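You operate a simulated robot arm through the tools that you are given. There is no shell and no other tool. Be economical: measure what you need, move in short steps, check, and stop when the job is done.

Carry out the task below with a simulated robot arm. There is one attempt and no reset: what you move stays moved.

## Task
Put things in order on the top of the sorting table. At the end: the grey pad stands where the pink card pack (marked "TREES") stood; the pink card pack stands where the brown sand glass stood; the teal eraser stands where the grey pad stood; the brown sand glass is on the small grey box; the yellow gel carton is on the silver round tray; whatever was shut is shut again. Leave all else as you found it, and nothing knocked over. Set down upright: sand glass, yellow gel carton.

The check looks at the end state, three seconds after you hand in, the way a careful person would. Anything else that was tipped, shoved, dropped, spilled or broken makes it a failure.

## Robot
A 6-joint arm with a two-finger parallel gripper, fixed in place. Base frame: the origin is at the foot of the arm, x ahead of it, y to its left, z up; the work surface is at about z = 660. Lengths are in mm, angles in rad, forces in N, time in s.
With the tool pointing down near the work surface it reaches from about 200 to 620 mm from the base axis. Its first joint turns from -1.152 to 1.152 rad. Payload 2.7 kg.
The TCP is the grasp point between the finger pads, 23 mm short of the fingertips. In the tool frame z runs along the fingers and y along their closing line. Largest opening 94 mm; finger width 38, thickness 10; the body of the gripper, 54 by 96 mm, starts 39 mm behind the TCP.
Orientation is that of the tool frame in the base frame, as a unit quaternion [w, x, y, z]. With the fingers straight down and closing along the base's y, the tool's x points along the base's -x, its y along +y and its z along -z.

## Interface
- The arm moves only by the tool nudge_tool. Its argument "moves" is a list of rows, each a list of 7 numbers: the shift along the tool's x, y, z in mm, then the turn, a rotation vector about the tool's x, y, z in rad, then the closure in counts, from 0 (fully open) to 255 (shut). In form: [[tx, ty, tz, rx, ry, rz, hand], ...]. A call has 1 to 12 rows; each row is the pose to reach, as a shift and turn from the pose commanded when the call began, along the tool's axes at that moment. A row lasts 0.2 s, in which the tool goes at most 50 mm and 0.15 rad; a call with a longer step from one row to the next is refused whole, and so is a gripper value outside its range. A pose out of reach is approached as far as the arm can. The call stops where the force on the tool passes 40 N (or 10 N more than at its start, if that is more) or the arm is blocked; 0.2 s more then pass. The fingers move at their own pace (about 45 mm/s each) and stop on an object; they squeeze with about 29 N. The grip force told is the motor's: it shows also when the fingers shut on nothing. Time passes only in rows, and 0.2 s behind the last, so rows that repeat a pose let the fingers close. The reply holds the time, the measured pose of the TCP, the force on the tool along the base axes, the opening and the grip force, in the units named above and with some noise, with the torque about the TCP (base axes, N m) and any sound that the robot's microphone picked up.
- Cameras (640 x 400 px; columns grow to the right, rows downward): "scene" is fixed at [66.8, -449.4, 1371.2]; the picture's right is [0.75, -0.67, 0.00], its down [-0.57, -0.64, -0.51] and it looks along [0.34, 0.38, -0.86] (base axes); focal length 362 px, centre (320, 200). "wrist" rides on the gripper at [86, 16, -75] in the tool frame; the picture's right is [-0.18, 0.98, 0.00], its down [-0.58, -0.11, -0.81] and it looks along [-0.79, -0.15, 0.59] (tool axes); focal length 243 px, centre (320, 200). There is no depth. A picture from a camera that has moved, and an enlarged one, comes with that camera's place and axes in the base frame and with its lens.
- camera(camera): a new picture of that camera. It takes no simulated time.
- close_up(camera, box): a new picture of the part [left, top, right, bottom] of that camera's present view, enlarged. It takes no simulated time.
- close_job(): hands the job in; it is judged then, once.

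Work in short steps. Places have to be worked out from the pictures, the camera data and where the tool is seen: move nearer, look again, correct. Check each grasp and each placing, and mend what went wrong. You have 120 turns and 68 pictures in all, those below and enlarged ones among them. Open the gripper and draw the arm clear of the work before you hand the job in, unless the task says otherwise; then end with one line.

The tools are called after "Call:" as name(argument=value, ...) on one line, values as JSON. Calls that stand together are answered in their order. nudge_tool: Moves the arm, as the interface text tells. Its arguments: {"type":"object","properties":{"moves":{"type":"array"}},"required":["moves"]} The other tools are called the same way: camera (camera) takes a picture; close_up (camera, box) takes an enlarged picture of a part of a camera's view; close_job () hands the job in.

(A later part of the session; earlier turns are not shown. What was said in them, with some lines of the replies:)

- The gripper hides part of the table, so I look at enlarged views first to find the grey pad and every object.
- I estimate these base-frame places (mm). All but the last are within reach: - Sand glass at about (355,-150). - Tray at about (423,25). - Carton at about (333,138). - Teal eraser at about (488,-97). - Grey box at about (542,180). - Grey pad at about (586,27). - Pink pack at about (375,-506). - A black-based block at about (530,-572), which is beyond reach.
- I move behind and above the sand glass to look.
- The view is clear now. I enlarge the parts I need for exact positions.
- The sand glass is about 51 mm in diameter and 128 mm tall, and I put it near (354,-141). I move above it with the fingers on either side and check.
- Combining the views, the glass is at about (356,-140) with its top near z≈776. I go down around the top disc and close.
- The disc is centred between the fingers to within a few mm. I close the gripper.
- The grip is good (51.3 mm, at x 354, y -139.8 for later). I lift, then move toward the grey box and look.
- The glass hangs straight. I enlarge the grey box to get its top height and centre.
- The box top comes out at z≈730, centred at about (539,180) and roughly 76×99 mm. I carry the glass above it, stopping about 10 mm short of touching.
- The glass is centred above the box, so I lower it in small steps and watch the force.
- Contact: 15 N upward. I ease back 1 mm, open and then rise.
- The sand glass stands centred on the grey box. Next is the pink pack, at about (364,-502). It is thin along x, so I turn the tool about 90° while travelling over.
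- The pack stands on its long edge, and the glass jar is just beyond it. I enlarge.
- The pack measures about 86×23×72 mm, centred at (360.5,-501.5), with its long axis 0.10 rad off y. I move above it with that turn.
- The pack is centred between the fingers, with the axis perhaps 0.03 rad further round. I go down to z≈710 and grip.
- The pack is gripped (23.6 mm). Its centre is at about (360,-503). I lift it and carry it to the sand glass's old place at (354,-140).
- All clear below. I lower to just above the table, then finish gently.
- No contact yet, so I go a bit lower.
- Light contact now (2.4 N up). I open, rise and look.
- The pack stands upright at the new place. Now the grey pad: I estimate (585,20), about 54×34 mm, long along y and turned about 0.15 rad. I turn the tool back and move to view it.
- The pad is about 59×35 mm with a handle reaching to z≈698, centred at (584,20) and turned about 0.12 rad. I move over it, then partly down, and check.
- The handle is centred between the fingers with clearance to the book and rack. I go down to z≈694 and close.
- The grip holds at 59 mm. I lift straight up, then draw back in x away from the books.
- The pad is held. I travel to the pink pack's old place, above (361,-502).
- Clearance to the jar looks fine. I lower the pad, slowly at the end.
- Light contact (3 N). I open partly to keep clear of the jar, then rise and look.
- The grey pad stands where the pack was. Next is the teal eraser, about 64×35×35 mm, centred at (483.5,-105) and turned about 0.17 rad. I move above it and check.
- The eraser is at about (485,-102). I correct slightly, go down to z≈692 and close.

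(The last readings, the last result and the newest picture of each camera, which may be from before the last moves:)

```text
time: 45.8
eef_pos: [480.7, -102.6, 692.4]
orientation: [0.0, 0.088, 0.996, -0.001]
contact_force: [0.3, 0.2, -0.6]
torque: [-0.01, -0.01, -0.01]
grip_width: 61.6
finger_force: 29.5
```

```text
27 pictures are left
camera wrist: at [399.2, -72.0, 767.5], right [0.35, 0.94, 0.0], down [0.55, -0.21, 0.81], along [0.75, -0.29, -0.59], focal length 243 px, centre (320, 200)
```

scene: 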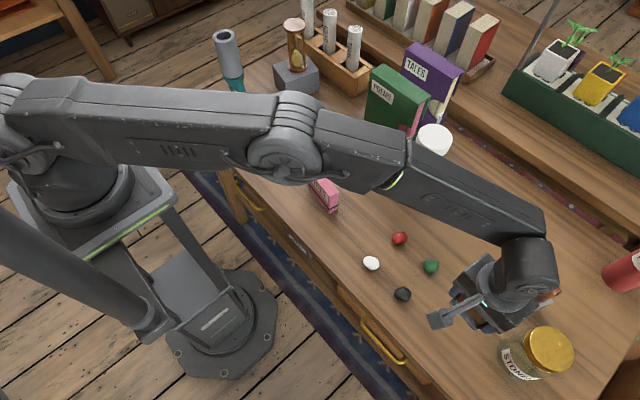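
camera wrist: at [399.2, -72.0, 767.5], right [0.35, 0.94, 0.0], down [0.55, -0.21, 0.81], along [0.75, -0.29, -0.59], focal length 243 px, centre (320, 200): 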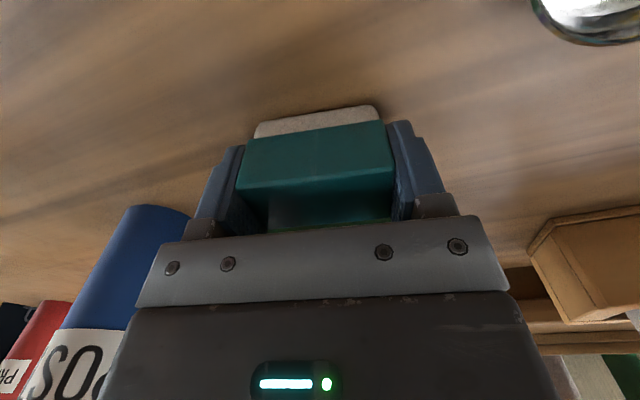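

The eraser is gripped. I lift it, move along +y, then +x to the pad's old place, going around the tall green book.

Call:
nudge_tool(moves=[[0, 0, -30, 0, 0, 0, 255], [0, 0, -70, 0, 0, 0, 255], [7, 40, -70, 0, 0, 0, 255], [14, 80, -70, 0, 0, 0, 255], [21.2, 120.2, -70, 0, 0, 0, 255], [-12, 126, -70, 0, 0, -0.02, 255], [-45, 132, -70, 0, 0, -0.04, 255], [-76.3, 137.4, -70, 0, 0, -0.055, 255], [-76.3, 137.4, -50, 0, 0, -0.055, 255], [-76.3, 137.4, -50, 0, 0, -0.055, 255]])

Call:
camera(camera="wrist")

Call:
close_up(camera="scene", box=[260, 40, 460, 200])

```text
time: 48.0
eef_pos: [583.4, 19.6, 744.4]
orientation: [0.001, 0.061, 0.998, -0.002]
contact_force: [-0.5, -1.0, -0.5]
torque: [0.02, 0.03, 0.01]
grip_width: 61.5
finger_force: 29.0
```

```text
26 pictures are left
camera wrist: at [498.8, 45.2, 819.9], right [0.3, 0.95, 0.0], down [0.56, -0.18, 0.81], along [0.77, -0.24, -0.59], focal length 243 px, centre (320, 200)
```

wrist: 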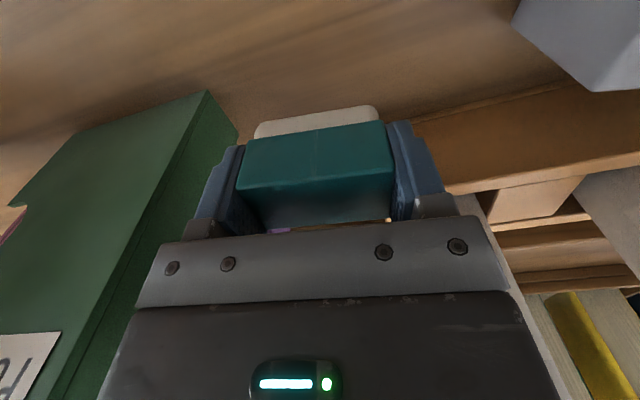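

```text
2.50 times, centred on (360, 120) of scene
camera zoom: at [66.8, -449.4, 1371.2], right [0.75, -0.67, 0.0], down [-0.57, -0.64, -0.51], along [0.34, 0.38, -0.86], focal length 906 px, centre (220, 400)
```

zoom: 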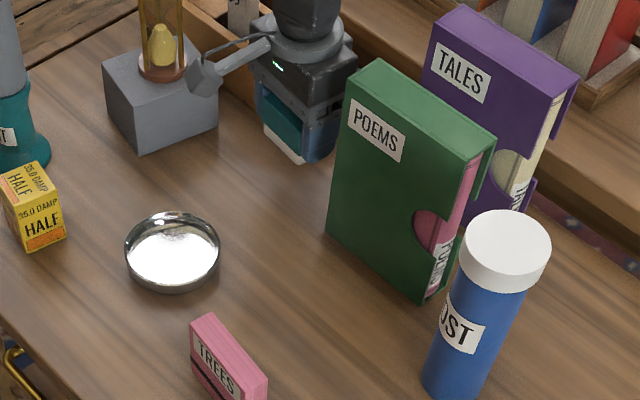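

All is clear, so I lower gently.

Call:
nudge_tool(moves=[[0, 0, 20, 0, 0, 0, 255], [0, 0, 40, 0, 0, 0, 255], [0, 0, 47, 0, 0, 0, 255], [0, 0, 49.5, 0, 0, 0, 255], [0, 0, 49.5, 0, 0, 0, 255]])

```text
time: 49.2
eef_pos: [582.7, 19.7, 692.8]
orientation: [0.0, 0.06, 0.998, -0.001]
contact_force: [-4.2, 1.3, 6.8]
torque: [0.11, 0.15, 0.02]
grip_width: 61.6
finger_force: 29.3
```

Contact (7 N up). I release, rise and look.

Call:
nudge_tool(moves=[[0, 0, 0, 0, 0, 0, 40], [0, 0, 0, 0, 0, 0, 20], [0, 0, 0, 0, 0, 0, 20], [0, 0, -20, 0, 0, 0, 20], [0, 0, -60, 0, 0, 0, 20], [0, 0, -100, 0, 0, 0, 20], [0, 0, -140, 0, 0, 0, 20], [40, 0, -160, 0, 0, 0, 0], [80, 0, -160, 0, 0, 0, 0], [120, 0, -160, 0, 0, 0, 0], [160, 0, -160, 0, 0, 0, 0], [200, 0, -160, 0, 0, 0, 0]])

Call:
camera(camera="wrist")

Call:
close_up(camera="scene", box=[210, 20, 410, 180])

```text
time: 51.8
eef_pos: [382.4, 43.5, 853.4]
orientation: [0.0, 0.06, 0.998, 0.0]
contact_force: [-0.5, 1.1, 0.1]
torque: [0.04, -0.01, 0.02]
grip_width: 94.1
finger_force: 0.1
```

```text
24 pictures are left
camera wrist: at [297.7, 69.0, 928.6], right [0.3, 0.95, 0.0], down [0.56, -0.18, 0.81], along [0.77, -0.24, -0.59], focal length 243 px, centre (320, 200)
```

wrist: 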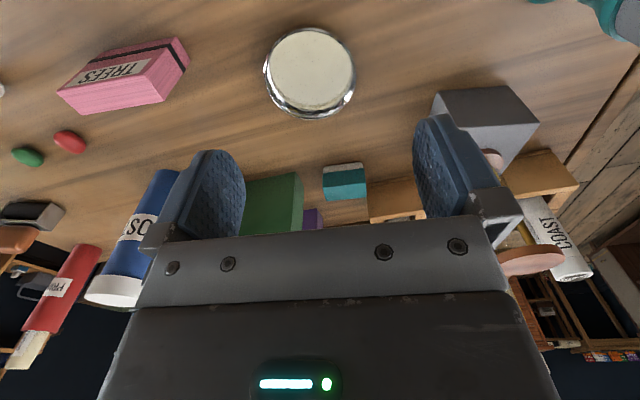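

```text
2.50 times, centred on (310, 100) of scene
camera zoom: at [66.8, -449.4, 1371.2], right [0.75, -0.67, 0.0], down [-0.57, -0.64, -0.51], along [0.34, 0.38, -0.86], focal length 906 px, centre (345, 450)
```

zoom: 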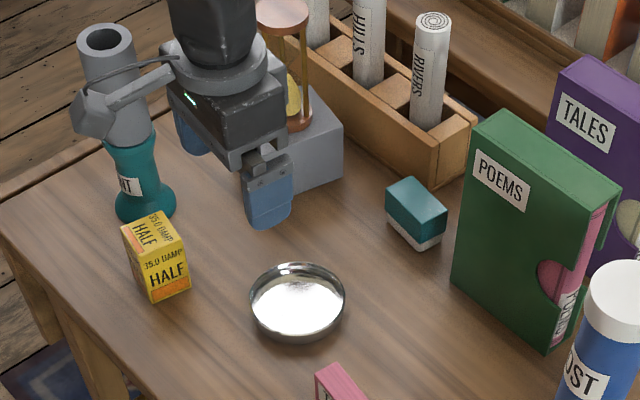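

The teal eraser stands at the pad's old place. Now I measure the tray, then the carton.

Call:
close_up(camera="wrist", box=[240, 10, 380, 130])

Call:
close_up(camera="scene", box=[220, 90, 330, 170])

```text
3.33 times, centred on (310, 70) of wrist
camera zoom: at [297.7, 69.0, 928.6], right [0.3, 0.95, 0.0], down [0.56, -0.18, 0.81], along [0.77, -0.24, -0.59], focal length 809 px, centre (353, 633)
```

zoom: 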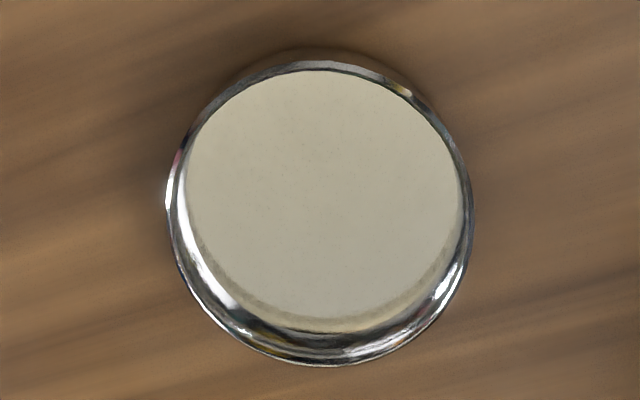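

```text
5.00 times, centred on (275, 130) of scene
camera zoom: at [66.8, -449.4, 1371.2], right [0.75, -0.67, 0.0], down [-0.57, -0.64, -0.51], along [0.34, 0.38, -0.86], focal length 1812 px, centre (545, 550)
```

zoom: 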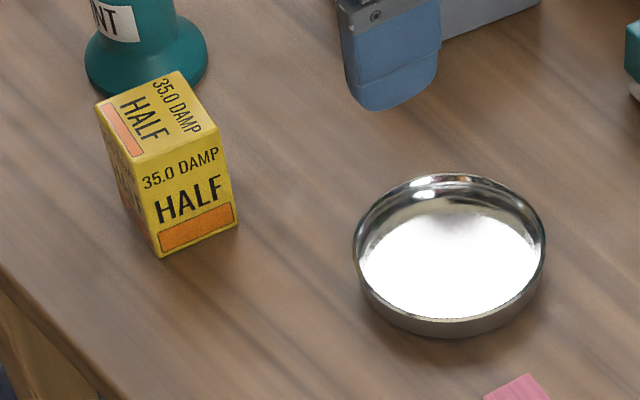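

The carton is about 42×45×70 mm, centred near (341,138). The tray is about 95 mm across, near (415–422,22). I move above the carton and check with the wrist camera.

Call:
nudge_tool(moves=[[18, 30, 10, 0, 0, 0, 0], [36, 60, 20, 0, 0, 0, 0], [55.1, 89, 30, 0, 0, 0, 0], [55.1, 89, 50, 0, 0, 0, 0], [55.1, 89, 50, 0, 0, 0, 0]])

Call:
camera(camera="wrist")

```text
time: 53.0
eef_pos: [340.0, 138.7, 801.9]
orientation: [0.001, 0.061, 0.998, -0.001]
contact_force: [0.4, -0.5, -0.4]
torque: [0.01, -0.03, -0.05]
grip_width: 93.9
finger_force: 0.1
```

```text
20 pictures are left
camera wrist: at [256.2, 164.9, 876.8], right [0.3, 0.95, 0.0], down [0.56, -0.18, 0.81], along [0.77, -0.24, -0.59], focal length 243 px, centre (320, 200)
```

wrist: 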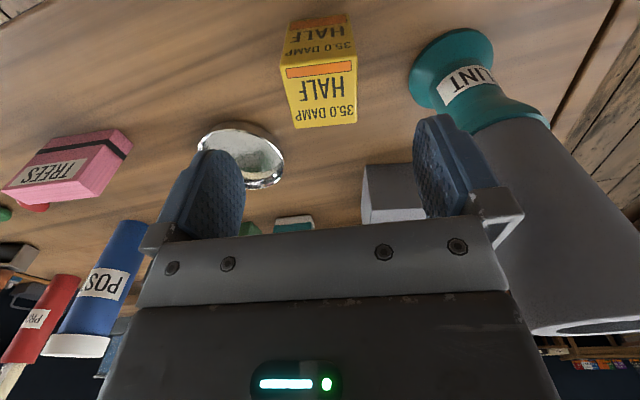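

The carton is at (343,141), and the flashlight base stays clear of the fingers. I go down with a partial opening and grip.

Call:
nudge_tool(moves=[[-1.7, 2.7, 0, 0, 0, 0, 40], [-1.7, 2.7, 20, 0, 0, 0, 40], [-1.7, 2.7, 45, 0, 0, 0, 40], [-1.7, 2.7, 70, 0, 0, 0, 40], [-1.7, 2.7, 91, 0, 0, 0, 40], [-1.7, 2.7, 91, 0, 0, 0, 40], [-1.7, 2.7, 91, 0, 0, 0, 255], [-1.7, 2.7, 91, 0, 0, 0, 255], [-1.7, 2.7, 91, 0, 0, 0, 255], [-1.7, 2.7, 91, 0, 0, 0, 255]])

Call:
camera(camera="wrist")

```text
time: 55.2
eef_pos: [340.8, 139.0, 711.3]
orientation: [0.0, 0.06, 0.998, -0.001]
contact_force: [-0.4, 1.2, 0.2]
torque: [-0.03, -0.01, -0.03]
grip_width: 45.6
finger_force: 29.4
```

```text
19 pictures are left
camera wrist: at [257.0, 165.3, 786.2], right [0.3, 0.95, 0.0], down [0.56, -0.18, 0.81], along [0.77, -0.24, -0.59], focal length 243 px, centre (320, 200)
```

wrist: 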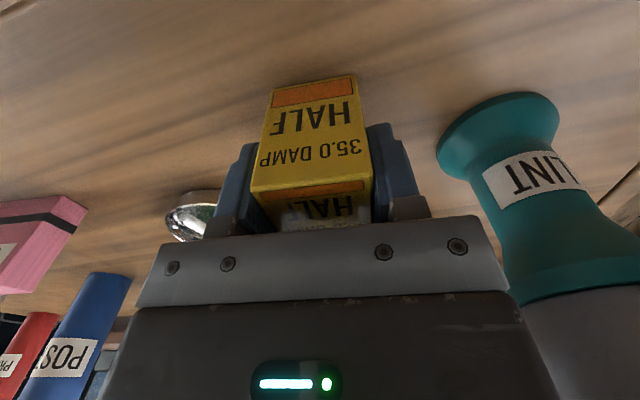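

The grip is good (45.6 mm). I lift and carry the carton above the tray, then check alignment in both cameras.

Call:
nudge_tool(moves=[[0, 0, -30, 0, 0, 0, 255], [0, 0, -70, 0, 0, 0, 255], [-22, -27, -80, 0, 0, 0, 255], [-44, -54, -80, 0, 0, 0, 255], [-66, -81, -80, 0, 0, 0, 255], [-88.6, -108.2, -80, 0, 0, 0, 255], [-88.6, -108.2, -50, 0, 0, 0, 255], [-88.6, -108.2, -50, 0, 0, 0, 255]])

Call:
camera(camera="wrist")

Call:
close_up(camera="scene", box=[250, 90, 350, 165])

```text
time: 57.0
eef_pos: [417.6, 19.2, 762.2]
orientation: [0.0, 0.06, 0.998, -0.001]
contact_force: [0.4, -0.3, -1.5]
torque: [0.02, -0.01, 0.01]
grip_width: 45.8
finger_force: 28.9
```

```text
18 pictures are left
camera wrist: at [333.5, 45.5, 837.3], right [0.3, 0.95, 0.0], down [0.56, -0.18, 0.81], along [0.77, -0.24, -0.59], focal length 243 px, centre (320, 200)
```

wrist: 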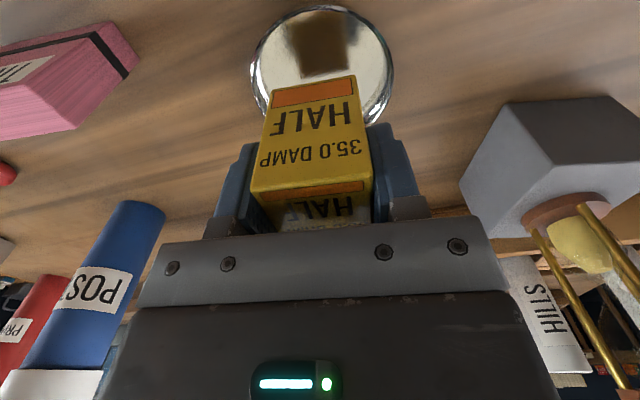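

```text
5.33 times, centred on (300, 128) of scene
camera zoom: at [66.8, -449.4, 1371.2], right [0.75, -0.67, 0.0], down [-0.57, -0.64, -0.51], along [0.34, 0.38, -0.86], focal length 1933 px, centre (427, 587)
```

zoom: 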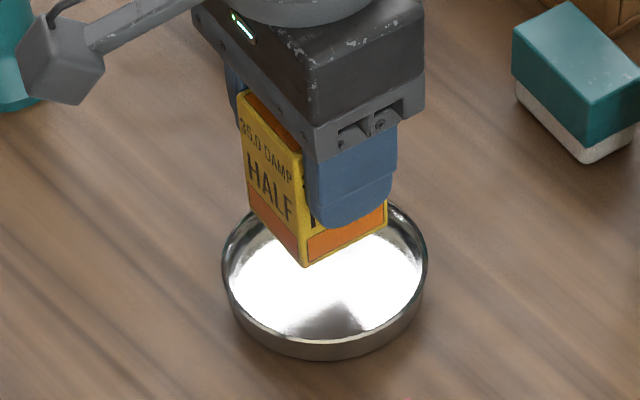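

The tray centre works out to about (419,21), and the carton is above it. I lower in small steps.

Call:
nudge_tool(moves=[[-1, -1, 15, 0, 0, 0, 255], [-1, -1, 30, 0, 0, 0, 255], [-1, -1, 40, 0, 0, 0, 255], [-1, -1, 44, 0, 0, 0, 255], [-1, -1, 44, 0, 0, 0, 255]])

Call:
close_up(camera="scene", box=[250, 90, 350, 165])

Call:
camera(camera="wrist")

```text
time: 58.2
eef_pos: [417.2, 20.4, 717.2]
orientation: [0.0, 0.06, 0.998, 0.0]
contact_force: [0.9, -0.1, -1.3]
torque: [-0.02, 0.01, 0.01]
grip_width: 46.0
finger_force: 29.2
```

```text
5.33 times, centred on (300, 128) of scene
camera zoom: at [66.8, -449.4, 1371.2], right [0.75, -0.67, 0.0], down [-0.57, -0.64, -0.51], along [0.34, 0.38, -0.86], focal length 1933 px, centre (427, 587)
```

zoom: 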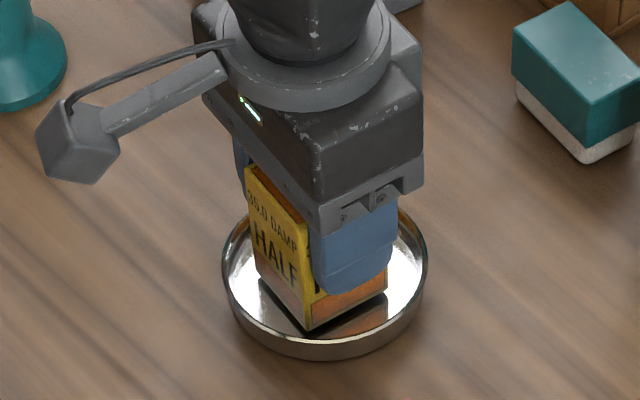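

```text
15 pictures are left
camera wrist: at [333.5, 46.2, 792.7], right [0.3, 0.95, 0.0], down [0.56, -0.18, 0.81], along [0.77, -0.24, -0.59], focal length 243 px, centre (320, 200)
```

wrist: 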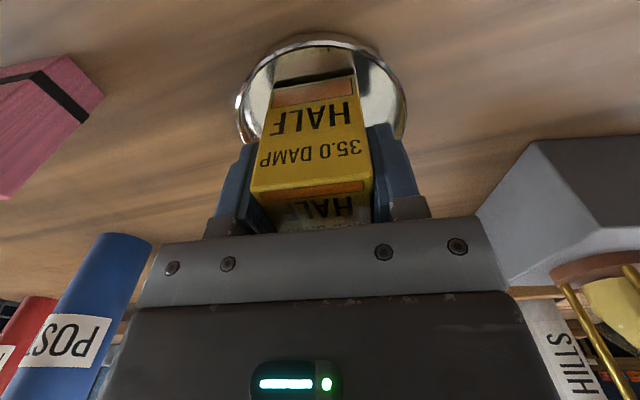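

It is well centred inside the rim, so I lower the last few mm.

Call:
nudge_tool(moves=[[0, 0, 1, 0, 0, 0, 255], [0, 0, 2, 0, 0, 0, 255], [0, 0, 3, 0, 0, 0, 255], [0, 0, 3, 0, 0, 0, 255]])

```text
time: 59.2
eef_pos: [418.2, 21.2, 714.1]
orientation: [0.0, 0.06, 0.998, 0.0]
contact_force: [-2.8, 0.7, 9.5]
torque: [0.1, 0.18, 0.07]
grip_width: 45.8
finger_force: 29.1
```

Contact (9.5 N). I ease up 0.7 mm, release to a partial opening, and rise.

Call:
nudge_tool(moves=[[0, 0, -0.7, 0, 0, 0, 255], [0, 0, -0.7, 0, 0, 0, 150], [0, 0, -0.7, 0, 0, 0, 60], [0, 0, -0.7, 0, 0, 0, 40], [0, 0, -0.7, 0, 0, 0, 40], [0, 0, -30, 0, 0, 0, 40], [0, 0, -70, 0, 0, 0, 40], [0, 0, -110, 0, 0, 0, 40], [0, 0, -150, 0, 0, 0, 40], [40, 0, -190, 0, 0, 0, 0], [80, 0, -210, 0, 0, 0, 0], [100, 0, -240, 0, 0, 0, 0]])

Call:
camera(camera="scene")

Call:
camera(camera="wrist")

```text
refused: row 10 steps farther than a row can; nothing moved
```

```text
14 pictures are left
```

scene: 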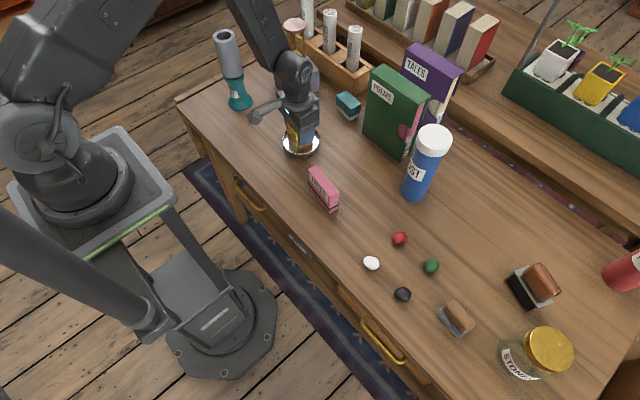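

```text
13 pictures are left
camera wrist: at [334.1, 46.5, 790.0], right [0.3, 0.95, 0.0], down [0.56, -0.18, 0.81], along [0.77, -0.24, -0.59], focal length 243 px, centre (320, 200)
```

wrist: 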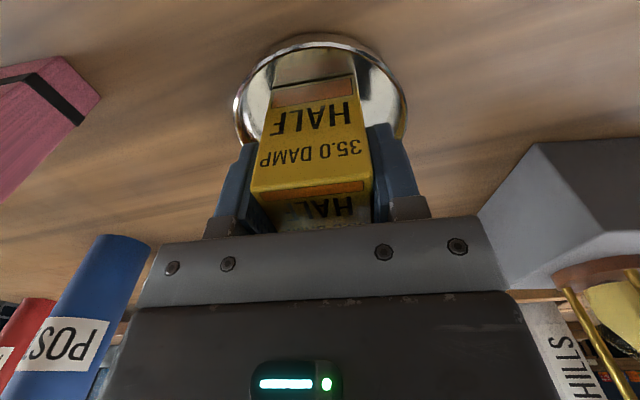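

The call was refused because one step was too long. I send it again with shorter steps.

Call:
nudge_tool(moves=[[0, 0, -0.7, 0, 0, 0, 255], [0, 0, -0.7, 0, 0, 0, 150], [0, 0, -0.7, 0, 0, 0, 60], [0, 0, -0.7, 0, 0, 0, 40], [0, 0, -0.7, 0, 0, 0, 40], [0, 0, -30, 0, 0, 0, 40], [0, 0, -70, 0, 0, 0, 40], [0, 0, -110, 0, 0, 0, 40], [0, 0, -150, 0, 0, 0, 40], [30, 0, -185, 0, 0, 0, 0], [60, 0, -215, 0, 0, 0, 0], [90, 0, -245, 0, 0, 0, 0]])

Call:
camera(camera="scene")

Call:
camera(camera="wrist")

```text
time: 61.8
eef_pos: [324.7, 30.8, 956.4]
orientation: [0.0, 0.06, 0.998, -0.001]
contact_force: [0.0, 0.5, -0.3]
torque: [-0.01, -0.01, -0.01]
grip_width: 93.7
finger_force: 0.0
```

```text
12 pictures are left
```

scene: 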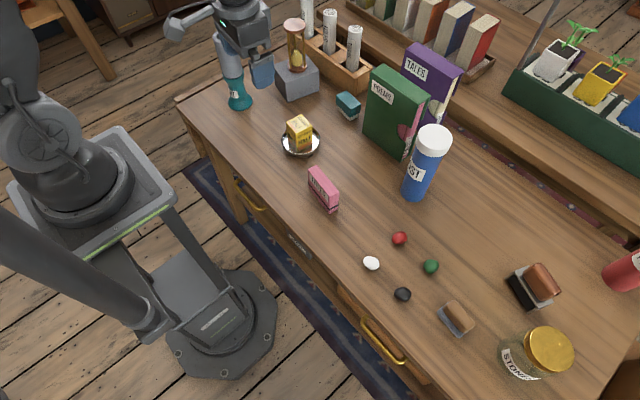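

```text
11 pictures are left
camera wrist: at [240.4, 56.6, 1031.6], right [0.3, 0.95, 0.0], down [0.56, -0.18, 0.81], along [0.77, -0.24, -0.59], focal length 243 px, centre (320, 200)
```

wrist: 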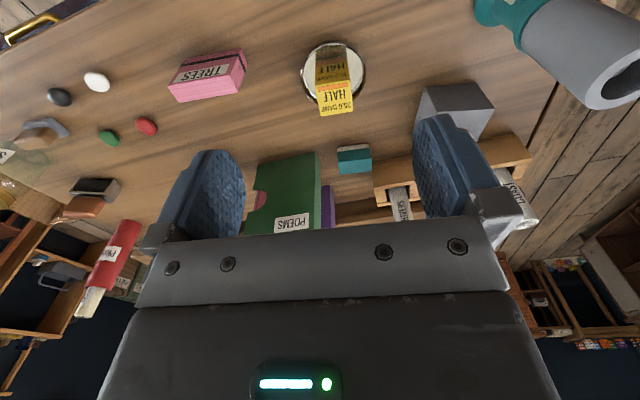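

Everything is in place: the carton stands upright on the tray, the glass on the box, and the pack, pad and eraser in their spots. Nothing else moved, no drawer was opened, and the arm is clear. I hand in.

Call:
close_job()

```text
The job is handed in.
```

I moved all five objects to their places and handed the job in; nothing was knocked over in the last pictures, and I never opened anything that was shut.
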